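You operate a simulated robot arm through the tools that you are given. There is no shell and no other tool. Be economical: measure what you need, move in short steps, check, and stop when the job is done.

You run a simulated robot arm. Do the job below in one go: nothing can be reset, and whatever is moved stays where it is left.

Task
Take the small yellow bowl and put it on top of the blue frozen meal box on the long worktop.

It is judged by the outcome, as a careful person would: the job done as asked, and still so three seconds after it is handed in. It fails if anything else is knocked over, pushed out of place, dropped, spilled or broken.

Robot
A 6-joint arm with a two-finger parallel gripper, fixed in place. Base frame: the origin is at the foot of the arm, x ahead of it, y to its left, z up; the work surface is at about z = 91. Lengths are in cm, angles in degrees, forces in N, time in s.
With the tool pointing down near the work surface it reaches from about 24 to 62 cm from the base axis. Its first joint turns from -66.0 to 66.0 degrees. Payload 2.7 kg.
Tool frame: the origin (TCP) lies between the finger pads and is the grasp point; the fingertips stand 2.3 cm ahead of it; z points along the fingers, y is the line along which they close. Largest opening 9.4 cm; finger width 3.8, thickness 1; the body of the gripper, 5.4 by 9.6 cm, starts 3.9 cm behind the TCP.
Orientation is that of the tool frame in the base frame, as a unit quaternion [x, y, z, w]. With the fingers straight down and closing along the base's y, the tool's x points along the base's -x, its y along +y and its z along -z.

Tools
- The arm moves only by the tool step_arm. Its argument "steps" is a list of rows, each an object of numbers (a shift or turn left out is 0, a gripper value left out holds the last): "rx", "ry", "rz": the turn, a rotation vector about the tool's x, y, z in degrees; "dx", "dy", "dz": the shift along the tool's x, y, z in mm; "jaw": the finger opening in mm, from 0 to 94. In form: [{"rx": .., "ry": .., "rz": .., "dx": .., "dy": .., "dz": .., "jaw": ..}, ...]. A call has 1 to 20 rows; each row shifts and turns the commanded pose from where the row before left it, along the tool's axes as they then stand. Each row takes 0.2 s and may step no farther than 5 cm and 8.6 degrees from the row before; otherwise, or with a gripper value out of range, the whole call is refused. A pose out of reach is approached as far as the arm can. The call stops where the force on the tool passes 40 N (or 10 N more than at its start, if that is more) or the arm is blocked; 0.2 s more then pass. Each finger travels about 4.5 cm/s and halts on what it meets, pressing with about 24 N; the grip force reading is that of the motor and also rises with nothing between the fingers. The clock runs only during rows and for 0.2 s after the last one: add rows that do not move to give the fingers time. The reply holds the time, the measured pose of the TCP, the force on the tool along the base axes, the opening and the grip force, in the units named above and with some noise, and new pictures: "pictures" is both (left out), scene, wrist or none.
- Cameras (640 x 400 px; columns grow to the right, rows downward): "scene" is fixed at [6.94, -42.39, 141.11]; the picture's right is [0.84, -0.54, 0.00], its down [-0.28, -0.43, -0.86] and it looks along [0.47, 0.72, -0.51] (base axes); focal length 341 px, centre (320, 200). "wrist" rides on the gripper at [8.7, 1.6, -7.4] in the tool frame; the picture's right is [-0.18, 0.98, 0.00], its down [-0.58, -0.11, -0.81] and it looks along [-0.79, -0.15, 0.59] (tool axes); focal length 243 px, centre (320, 200). There is no depth. A picture from a camera that has moved, and an enlarged one, comes with that camera's place and axes in the base frame and with its lens.
- zoom(camera, box): a new picture of the part [left, top, right, bottom] of that camera's present view, enlarged. No time passes.
- finish_job(): hands the job in; it is judged then, once.

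Work in short steps. Places have to be worked out from the pictures, the camera data and where the tool is seen: move nearer, look again, correct. Check each grasp and each placing, and mend what went wrong. You have 90 turns and 170 pictures in all, those below and enlarged ones among them. Open the gripper and draw the arm clear of the work before you hand the job in, unless the task says otherwise; then end with one line.

The tools are called after "Call:" as name(argument=value, ...) on one line, values as JSON. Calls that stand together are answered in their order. step_arm: Moves the arm, as the interface text tells. Its arguments: {"type":"object","properties":{"steps":{"type":"array","items":{"type":"object","properties":{"rx":{"type":"number"},"ry":{"type":"number"},"rz":{"type":"number"},"dx":{"type":"number"},"dy":{"type":"number"},"dz":{"type":"number"},"jaw":{"type":"number"}}}},"pictures":{"type":"string","enum":["both","scene","wrist","none"]}},"required":["steps"]} The other tools are called the same way: zoom (camera, box) takes an enlarged picture of a part of a camera's view; finish_job () hands the job in.

At the start:

```text
clock: 0.0
position: [39.89, -11.14, 118.17]
ee_rot: [0.001, 1.0, -0.001, 0.001]
wrist_force: [0.4, 0.0, 0.1]
width: 9.39
finger_force: 0.2
```

scene: 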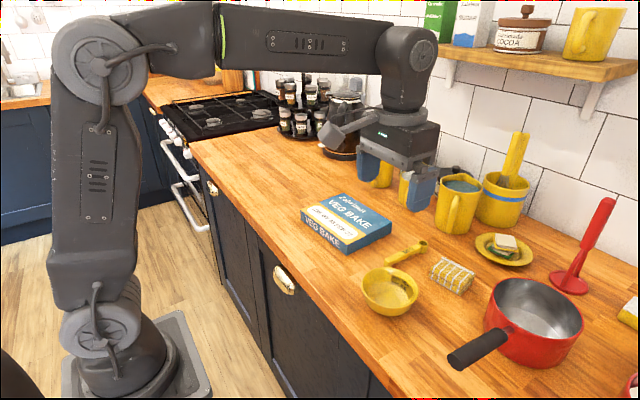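
wrist: 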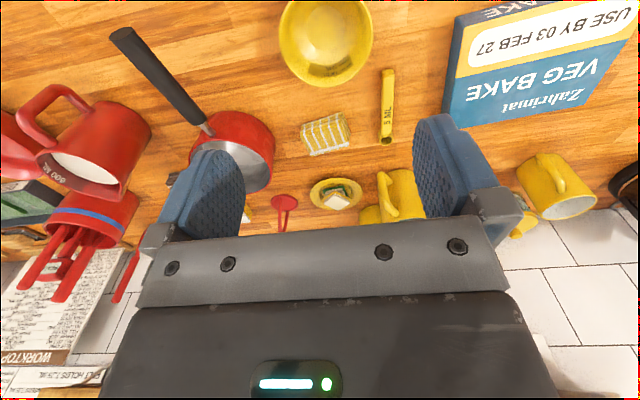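

The bowl sits near (42.6, -11), rim about 10 cm wide, so it needs a rim grasp. The box is around (51, 13). I'll zoom in to get more exact positions.

Call:
zoom(camera="scene", box=[280, 170, 480, 330])

Call:
zoom(camera="wrist", box=[240, 0, 640, 200])

```text
2.50 times, centred on (380, 250) of scene
camera zoom: at [6.94, -42.39, 141.11], right [0.84, -0.54, 0.0], down [-0.28, -0.43, -0.86], along [0.47, 0.72, -0.51], focal length 854 px, centre (170, 75)
```

zoom: 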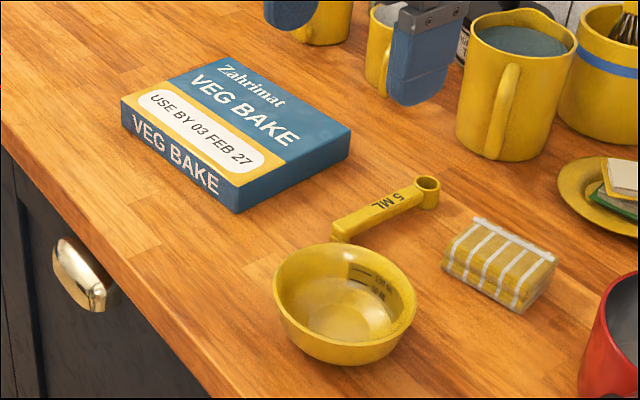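

```text
1.60 times, centred on (440, 100) of wrist
camera zoom: at [31.27, -9.5, 125.63], right [0.19, 0.98, 0.0], down [0.58, -0.11, 0.81], along [0.79, -0.15, -0.59], focal length 388 px, centre (128, 360)
```

zoom: 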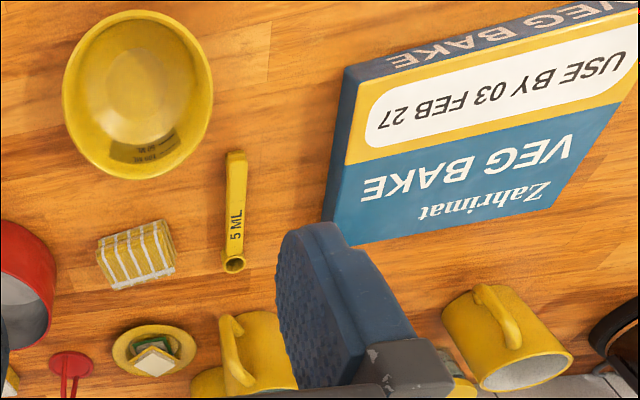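

Combining both views puts the rim centre at about (42.3, -10.8), z≈95, radius ≈5.1. I'll go above the rim's -y side, lean the fingers 15° to follow the wall, and look.

Call:
step_arm(steps=[{"dx": -12, "dy": -35, "jaw": 34}, {"dx": -12, "dy": -34}, {"rx": -7.5, "dz": 0}, {"rx": -7.5}, {"dy": -34, "dz": 30}, {"dz": 40}, {"dz": 40}, {"dz": 30}, {}])

```text
clock: 2.0
position: [42.17, -17.76, 103.66]
ee_rot: [0.001, 0.992, 0.13, 0.001]
wrist_force: [0.1, 1.3, -0.7]
width: 3.4
finger_force: 0.2
camera wrist: at [33.69, -18.15, 111.37], right [0.18, 0.95, 0.25], down [0.58, -0.31, 0.75], along [0.79, 0.01, -0.61], focal length 243 px, centre (320, 200)
```

scene: 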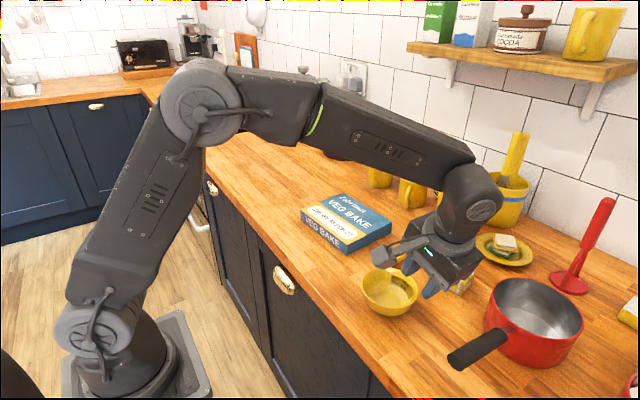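
wrist: 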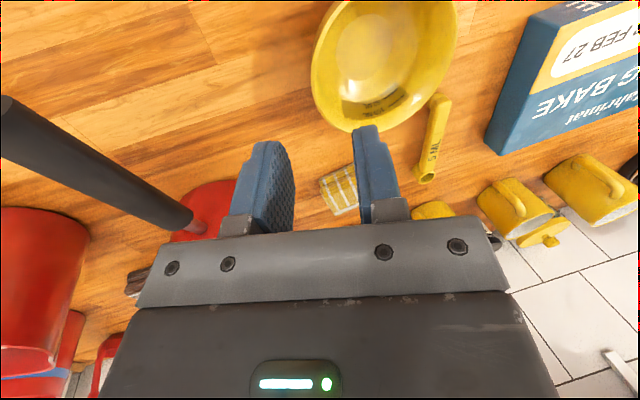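

The rim's -y edge reads as about y=-16.0, which agrees with the estimate. Next I descend along the tool axis in small steps, watching the force.

Call:
step_arm(steps=[{"dy": -4.5, "dz": 25}, {"dz": 20}, {"dz": 15}, {"dz": 10}, {}])

```text
clock: 3.2
position: [42.26, -16.39, 96.95]
ee_rot: [0.001, 0.992, 0.129, 0.001]
wrist_force: [-0.3, -0.3, 0.0]
width: 3.38
finger_force: 0.1
camera wrist: at [33.68, -16.75, 104.52], right [0.18, 0.95, 0.25], down [0.58, -0.31, 0.75], along [0.79, 0.01, -0.61], focal length 243 px, centre (320, 200)
```

scene: 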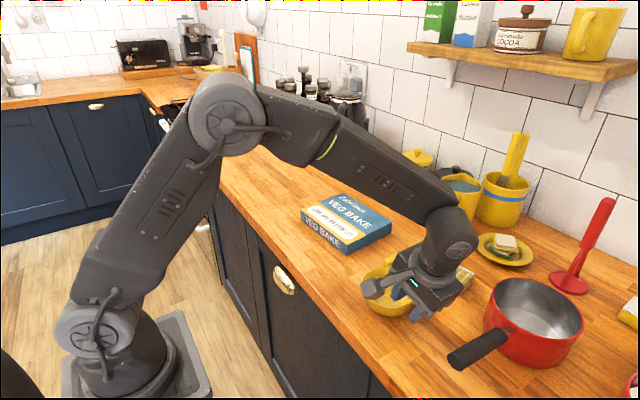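
wrist: 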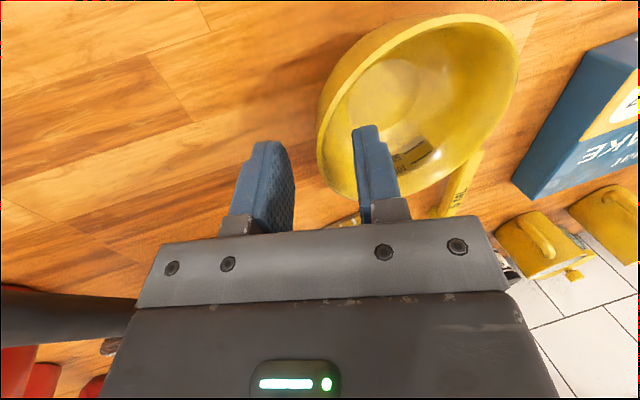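

The wall runs between the fingers. I'll go down another 18 mm, carefully, then close.

Call:
step_arm(steps=[{"dz": 8}, {"dz": 6}, {"dz": 4}, {}])

```text
clock: 4.2
position: [42.2, -15.81, 95.03]
ee_rot: [0.001, 0.991, 0.13, 0.001]
wrist_force: [0.7, 0.5, 0.5]
width: 3.42
finger_force: 0.1
camera wrist: at [33.7, -16.26, 102.75], right [0.18, 0.95, 0.25], down [0.58, -0.31, 0.75], along [0.79, 0.01, -0.61], focal length 243 px, centre (320, 200)
```

scene: 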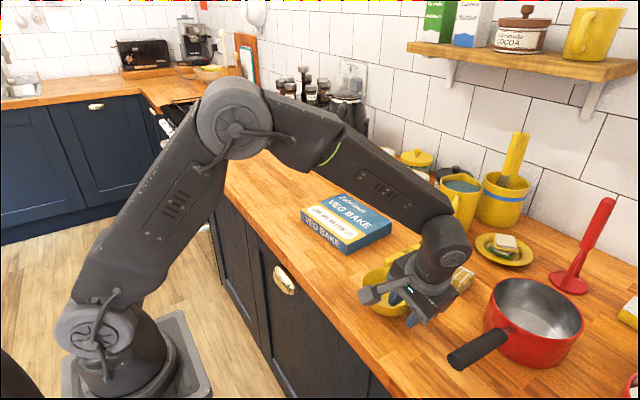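
wrist: 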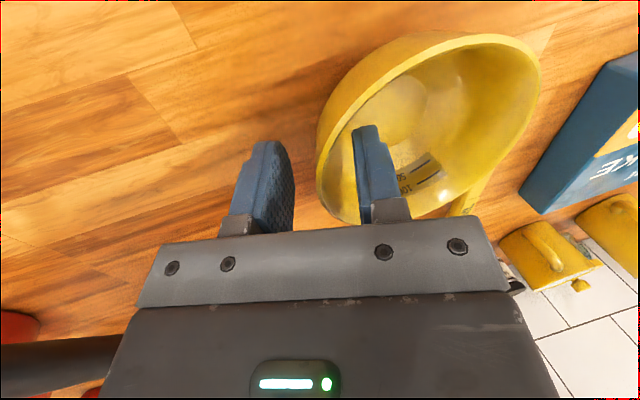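

No contact so far and the wall is between the pads, so I close the gripper.

Call:
step_arm(steps=[{"jaw": 0}, {}, {}, {}, {}], pictures="wrist")

```text
clock: 5.4
position: [42.14, -15.94, 95.3]
ee_rot: [0.0, 0.992, 0.129, 0.002]
wrist_force: [0.5, 5.8, 18.2]
width: 1.12
finger_force: 24.1
camera wrist: at [33.72, -16.25, 102.85], right [0.18, 0.95, 0.25], down [0.58, -0.31, 0.75], along [0.8, 0.01, -0.61], focal length 243 px, centre (320, 200)
```

wrist: 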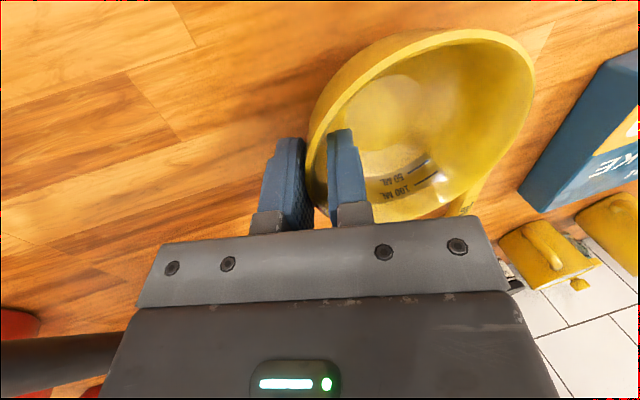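

The rim is gripped at 1.1 cm. I lift straight up a few cm and check.

Call:
step_arm(steps=[{"dy": 2.6, "dz": -9.7}, {"dy": 5.2, "dz": -19.3}, {"dy": 7.8, "dz": -29}, {}])

```text
clock: 6.4
position: [42.45, -15.92, 101.07]
ee_rot: [0.001, 0.992, 0.129, 0.002]
wrist_force: [0.1, 0.2, -1.2]
width: 1.14
finger_force: 23.7
camera wrist: at [33.83, -16.27, 108.82], right [0.19, 0.95, 0.25], down [0.58, -0.31, 0.75], along [0.79, 0.01, -0.61], focal length 243 px, centre (320, 200)
```

scene: 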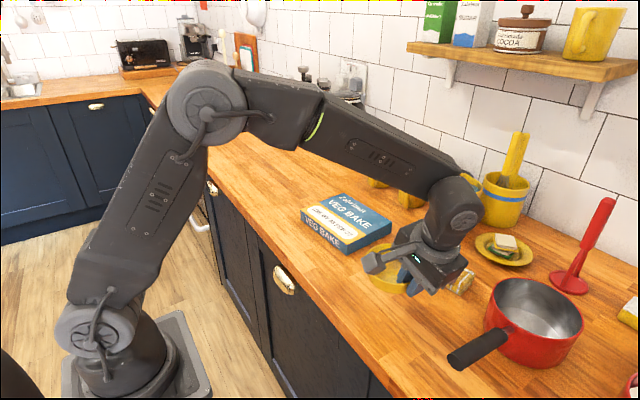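
wrist: 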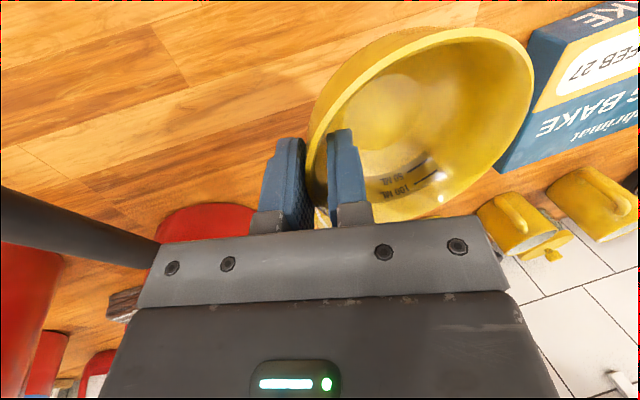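

The bowl is held steadily. From its corners the box top spans x 44.5–59, y 5–23, with its surface near z≈93.9. I raise the bowl and carry it so its centre is over about (50.5, 14).

Call:
step_arm(steps=[{"dy": 10, "dz": -39}, {"dx": -10, "dy": 30, "dz": 8}, {"dx": -10, "dy": 30, "dz": 8}, {"dx": -10, "dy": 30, "dz": 8}, {"dx": -10, "dy": 30, "dz": 8}, {"dx": -10, "dy": 30, "dz": 8}, {"dx": -10, "dy": 30, "dz": 8}, {"dx": -10, "dy": 30, "dz": 8}, {"dx": -10, "dy": 30, "dz": 8}, {}, {}])

```text
clock: 8.8
position: [50.3, 8.97, 105.15]
ee_rot: [0.0, 0.992, 0.13, 0.001]
wrist_force: [-0.1, -1.2, -1.1]
width: 1.14
finger_force: 24.2
camera wrist: at [41.79, 8.63, 112.79], right [0.19, 0.95, 0.25], down [0.58, -0.31, 0.75], along [0.79, 0.01, -0.61], focal length 243 px, centre (320, 200)
```

scene: 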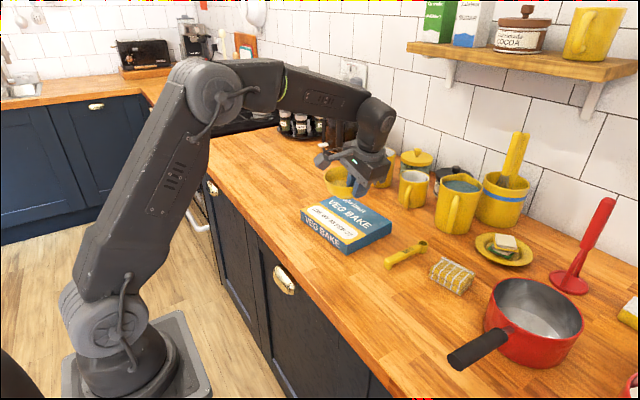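
wrist: 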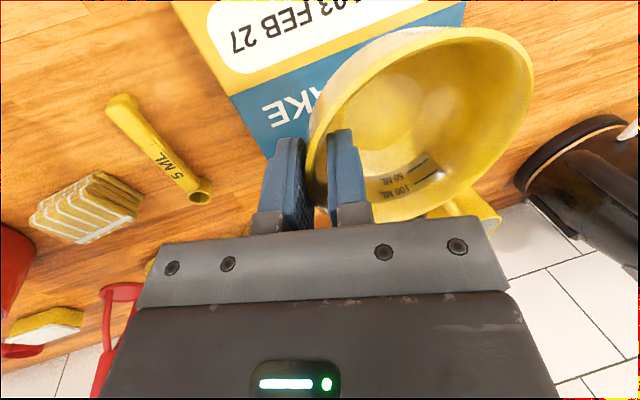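

The bowl is over the box. I'll check how level it is before lowering.

Call:
zoom(camera="scene", box=[280, 120, 440, 260])

```text
2.86 times, centred on (360, 190) of scene
camera zoom: at [6.94, -42.38, 141.11], right [0.84, -0.54, 0.0], down [-0.28, -0.43, -0.86], along [0.47, 0.72, -0.51], focal length 975 px, centre (206, 229)
```

zoom: 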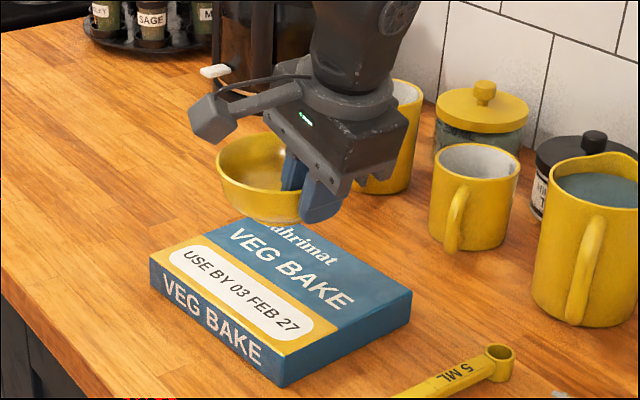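

The bowl is nearly level. I lower to just above the box, then in small steps until contact.

Call:
step_arm(steps=[{"dy": -5.2, "dz": 19.3}, {"dy": -5.2, "dz": 19.3}, {"dy": -2.6, "dz": 9.7}, {"dy": -1.3, "dz": 4.8}, {}])

Call:
zoom(camera="scene", box=[280, 120, 440, 260])

```text
clock: 10.0
position: [50.16, 8.89, 99.61]
ee_rot: [0.001, 0.992, 0.13, 0.001]
wrist_force: [-0.2, -0.8, -1.2]
width: 1.15
finger_force: 24.1
camera wrist: at [41.72, 8.6, 107.23], right [0.18, 0.95, 0.25], down [0.58, -0.31, 0.75], along [0.79, 0.01, -0.61], focal length 243 px, centre (320, 200)
```

scene: 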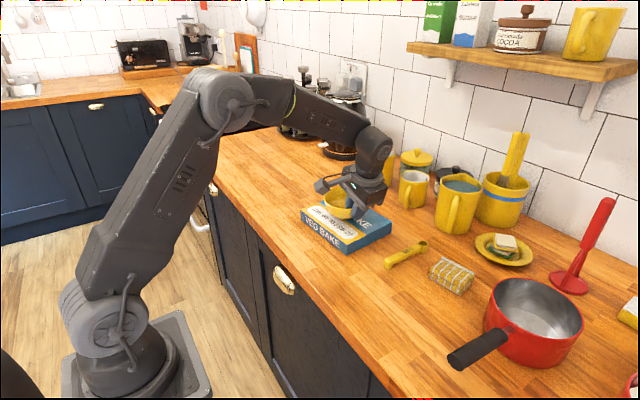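
wrist: 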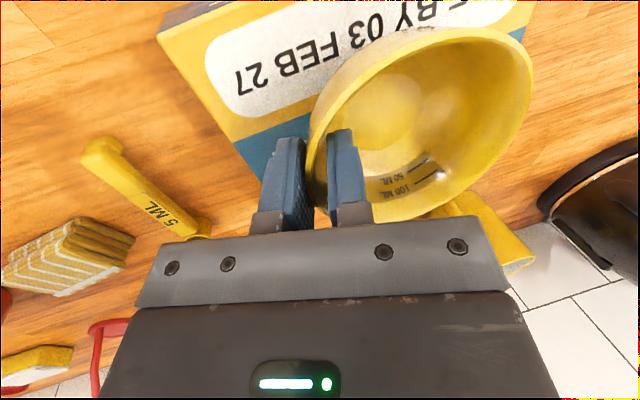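

```text
2.86 times, centred on (360, 190) of scene
camera zoom: at [6.94, -42.39, 141.11], right [0.84, -0.54, 0.0], down [-0.28, -0.43, -0.86], along [0.47, 0.72, -0.51], focal length 975 px, centre (206, 229)
```

zoom: 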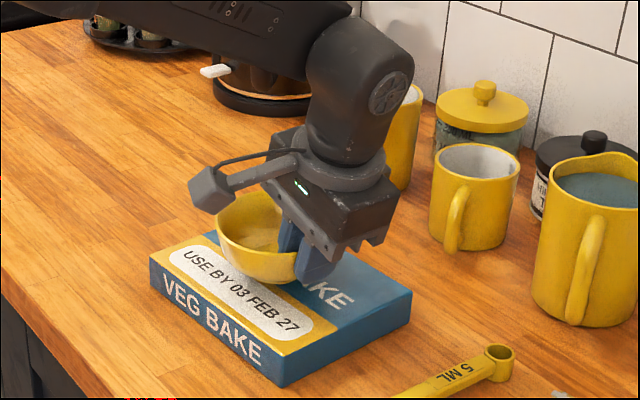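

The position looks good. I lower in 3 mm steps, watching the vertical force.

Call:
step_arm(steps=[{"dy": -0.8, "dz": 2.9}, {"dy": -0.8, "dz": 2.9}, {"dy": -0.5, "dz": 1.9}, {}], pictures="none")

```text
clock: 11.0
position: [50.21, 8.97, 98.86]
ee_rot: [0.001, 0.992, 0.13, 0.001]
wrist_force: [0.3, 1.2, -1.5]
width: 1.14
finger_force: 23.7
```

There's no contact yet, so I continue down.

Call:
step_arm(steps=[{"dy": -0.5, "dz": 1.9}, {"dy": -0.5, "dz": 1.9}, {"dy": -0.3, "dz": 1}, {}], pictures="none")

```text
clock: 12.0
position: [50.36, 9.02, 98.58]
ee_rot: [0.0, 0.991, 0.131, 0.003]
wrist_force: [-7.1, -2.4, 23.8]
width: 1.14
finger_force: 24.7
```

Contact at 24 N up. I ease back about 2 mm to a light touch and check.

Call:
step_arm(steps=[{"dy": 0.5, "dz": -2}, {}])

Call:
zoom(camera="scene", box=[280, 120, 440, 260])

```text
clock: 12.6
position: [50.3, 9.0, 98.67]
ee_rot: [0.001, 0.992, 0.13, 0.001]
wrist_force: [2.9, -0.6, 12.9]
width: 1.16
finger_force: 24.4
camera wrist: at [41.79, 8.61, 106.24], right [0.19, 0.95, 0.25], down [0.58, -0.31, 0.75], along [0.8, 0.01, -0.61], focal length 243 px, centre (320, 200)
```

scene: 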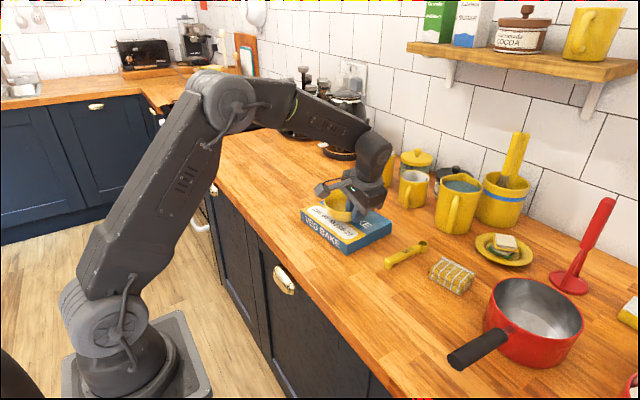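
wrist: 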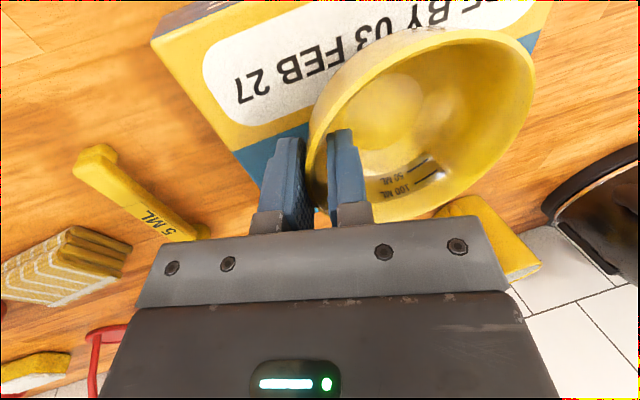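

```text
2.86 times, centred on (360, 190) of scene
camera zoom: at [6.93, -42.39, 141.11], right [0.84, -0.54, 0.0], down [-0.28, -0.43, -0.86], along [0.47, 0.72, -0.51], focal length 975 px, centre (206, 229)
```

zoom: 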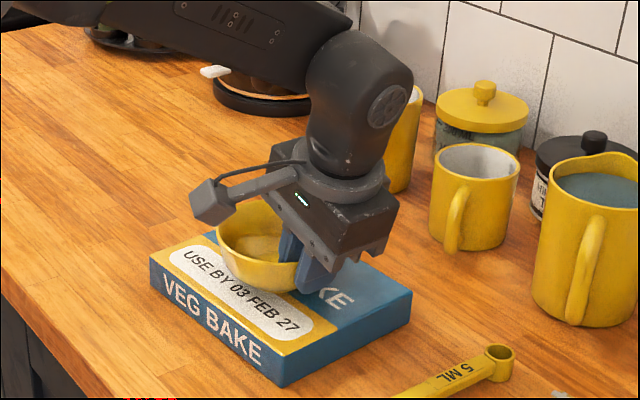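

The bowl rests on the box. I open the fingers gradually.

Call:
step_arm(steps=[{"dz": -1, "jaw": 16}, {}, {"jaw": 24}, {"jaw": 32}, {}, {}])

```text
clock: 14.0
position: [50.23, 8.72, 98.64]
ee_rot: [0.001, 0.992, 0.13, 0.001]
wrist_force: [-0.4, -0.5, -0.8]
width: 3.23
finger_force: 0.1
camera wrist: at [41.73, 8.5, 106.35], right [0.18, 0.95, 0.25], down [0.58, -0.31, 0.75], along [0.79, 0.01, -0.61], focal length 243 px, centre (320, 200)
```

scene: 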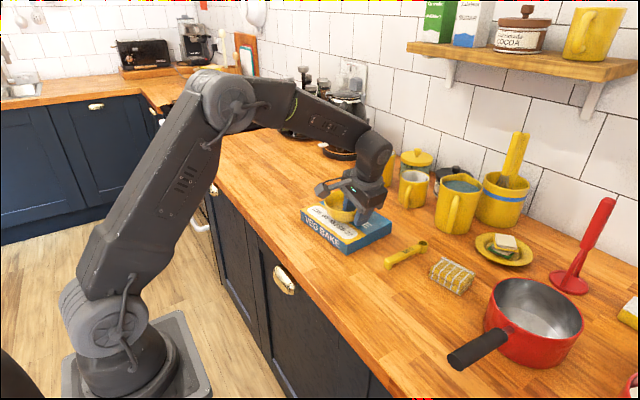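
wrist: 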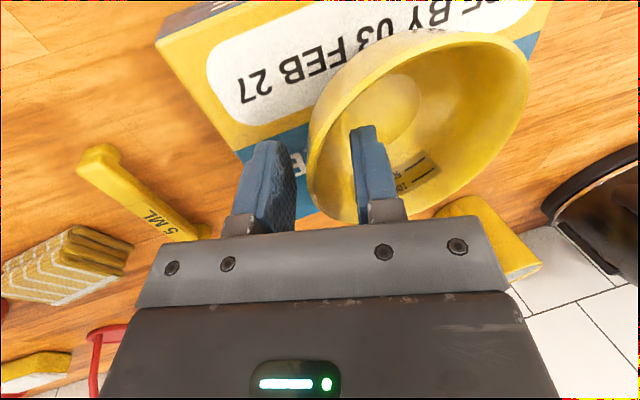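

The bowl is released and free of contact. I back out along the tool axis.

Call:
step_arm(steps=[{"dz": -10}, {"dz": -20}, {"dz": -30}, {"dz": -40}, {"dz": -40, "dy": -20}, {"dz": -20, "dy": -40}, {"dy": -40}, {}])

Call:
zoom(camera="scene", box=[280, 120, 440, 260])

```text
clock: 15.8
position: [49.96, -5.19, 111.48]
ee_rot: [0.002, 0.992, 0.129, 0.001]
wrist_force: [-0.5, -0.5, -0.3]
width: 3.23
finger_force: 0.0
camera wrist: at [41.49, -5.46, 119.09], right [0.18, 0.95, 0.25], down [0.58, -0.31, 0.75], along [0.79, 0.01, -0.61], focal length 243 px, centre (320, 200)
```

scene: 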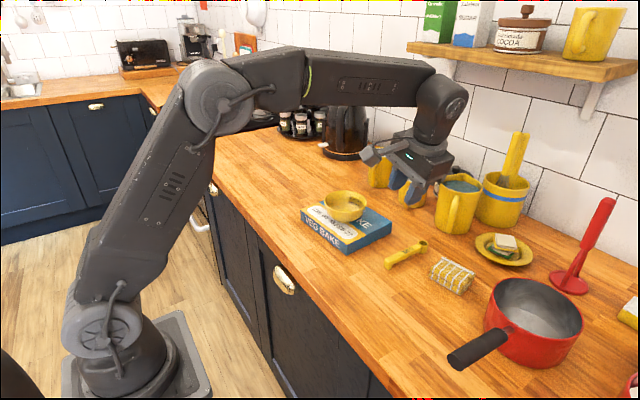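
wrist: 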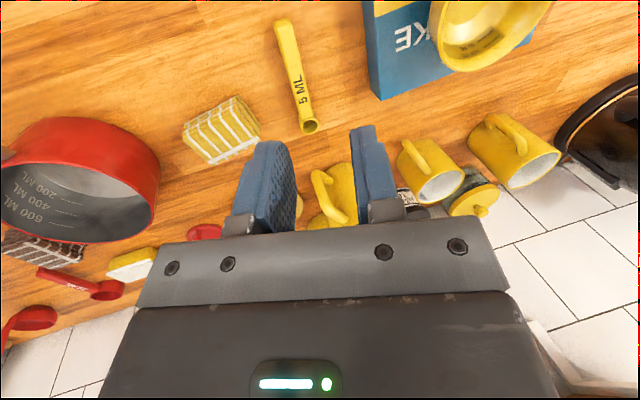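

```text
2.86 times, centred on (360, 190) of scene
camera zoom: at [6.94, -42.39, 141.11], right [0.84, -0.54, 0.0], down [-0.28, -0.43, -0.86], along [0.47, 0.72, -0.51], focal length 975 px, centre (206, 229)
```

zoom: 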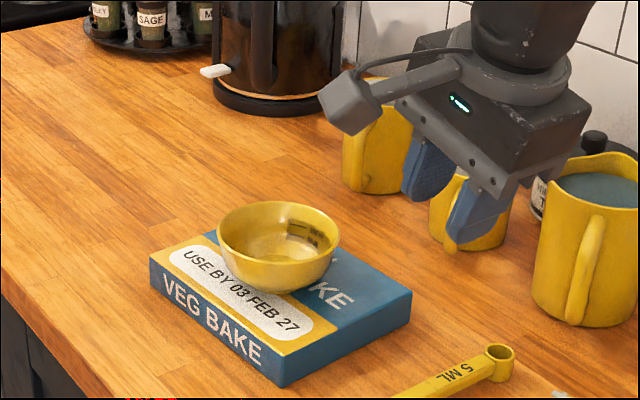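

The bowl sits upright and level in the middle of the box, nothing else has moved, and the arm is clear with the gripper open. I'm handing the job in.

Call:
finish_job()

```text
The job is handed in.
```

The small yellow bowl is on top of the blue frozen meal box, sitting level, with nothing else disturbed and the arm drawn clear.
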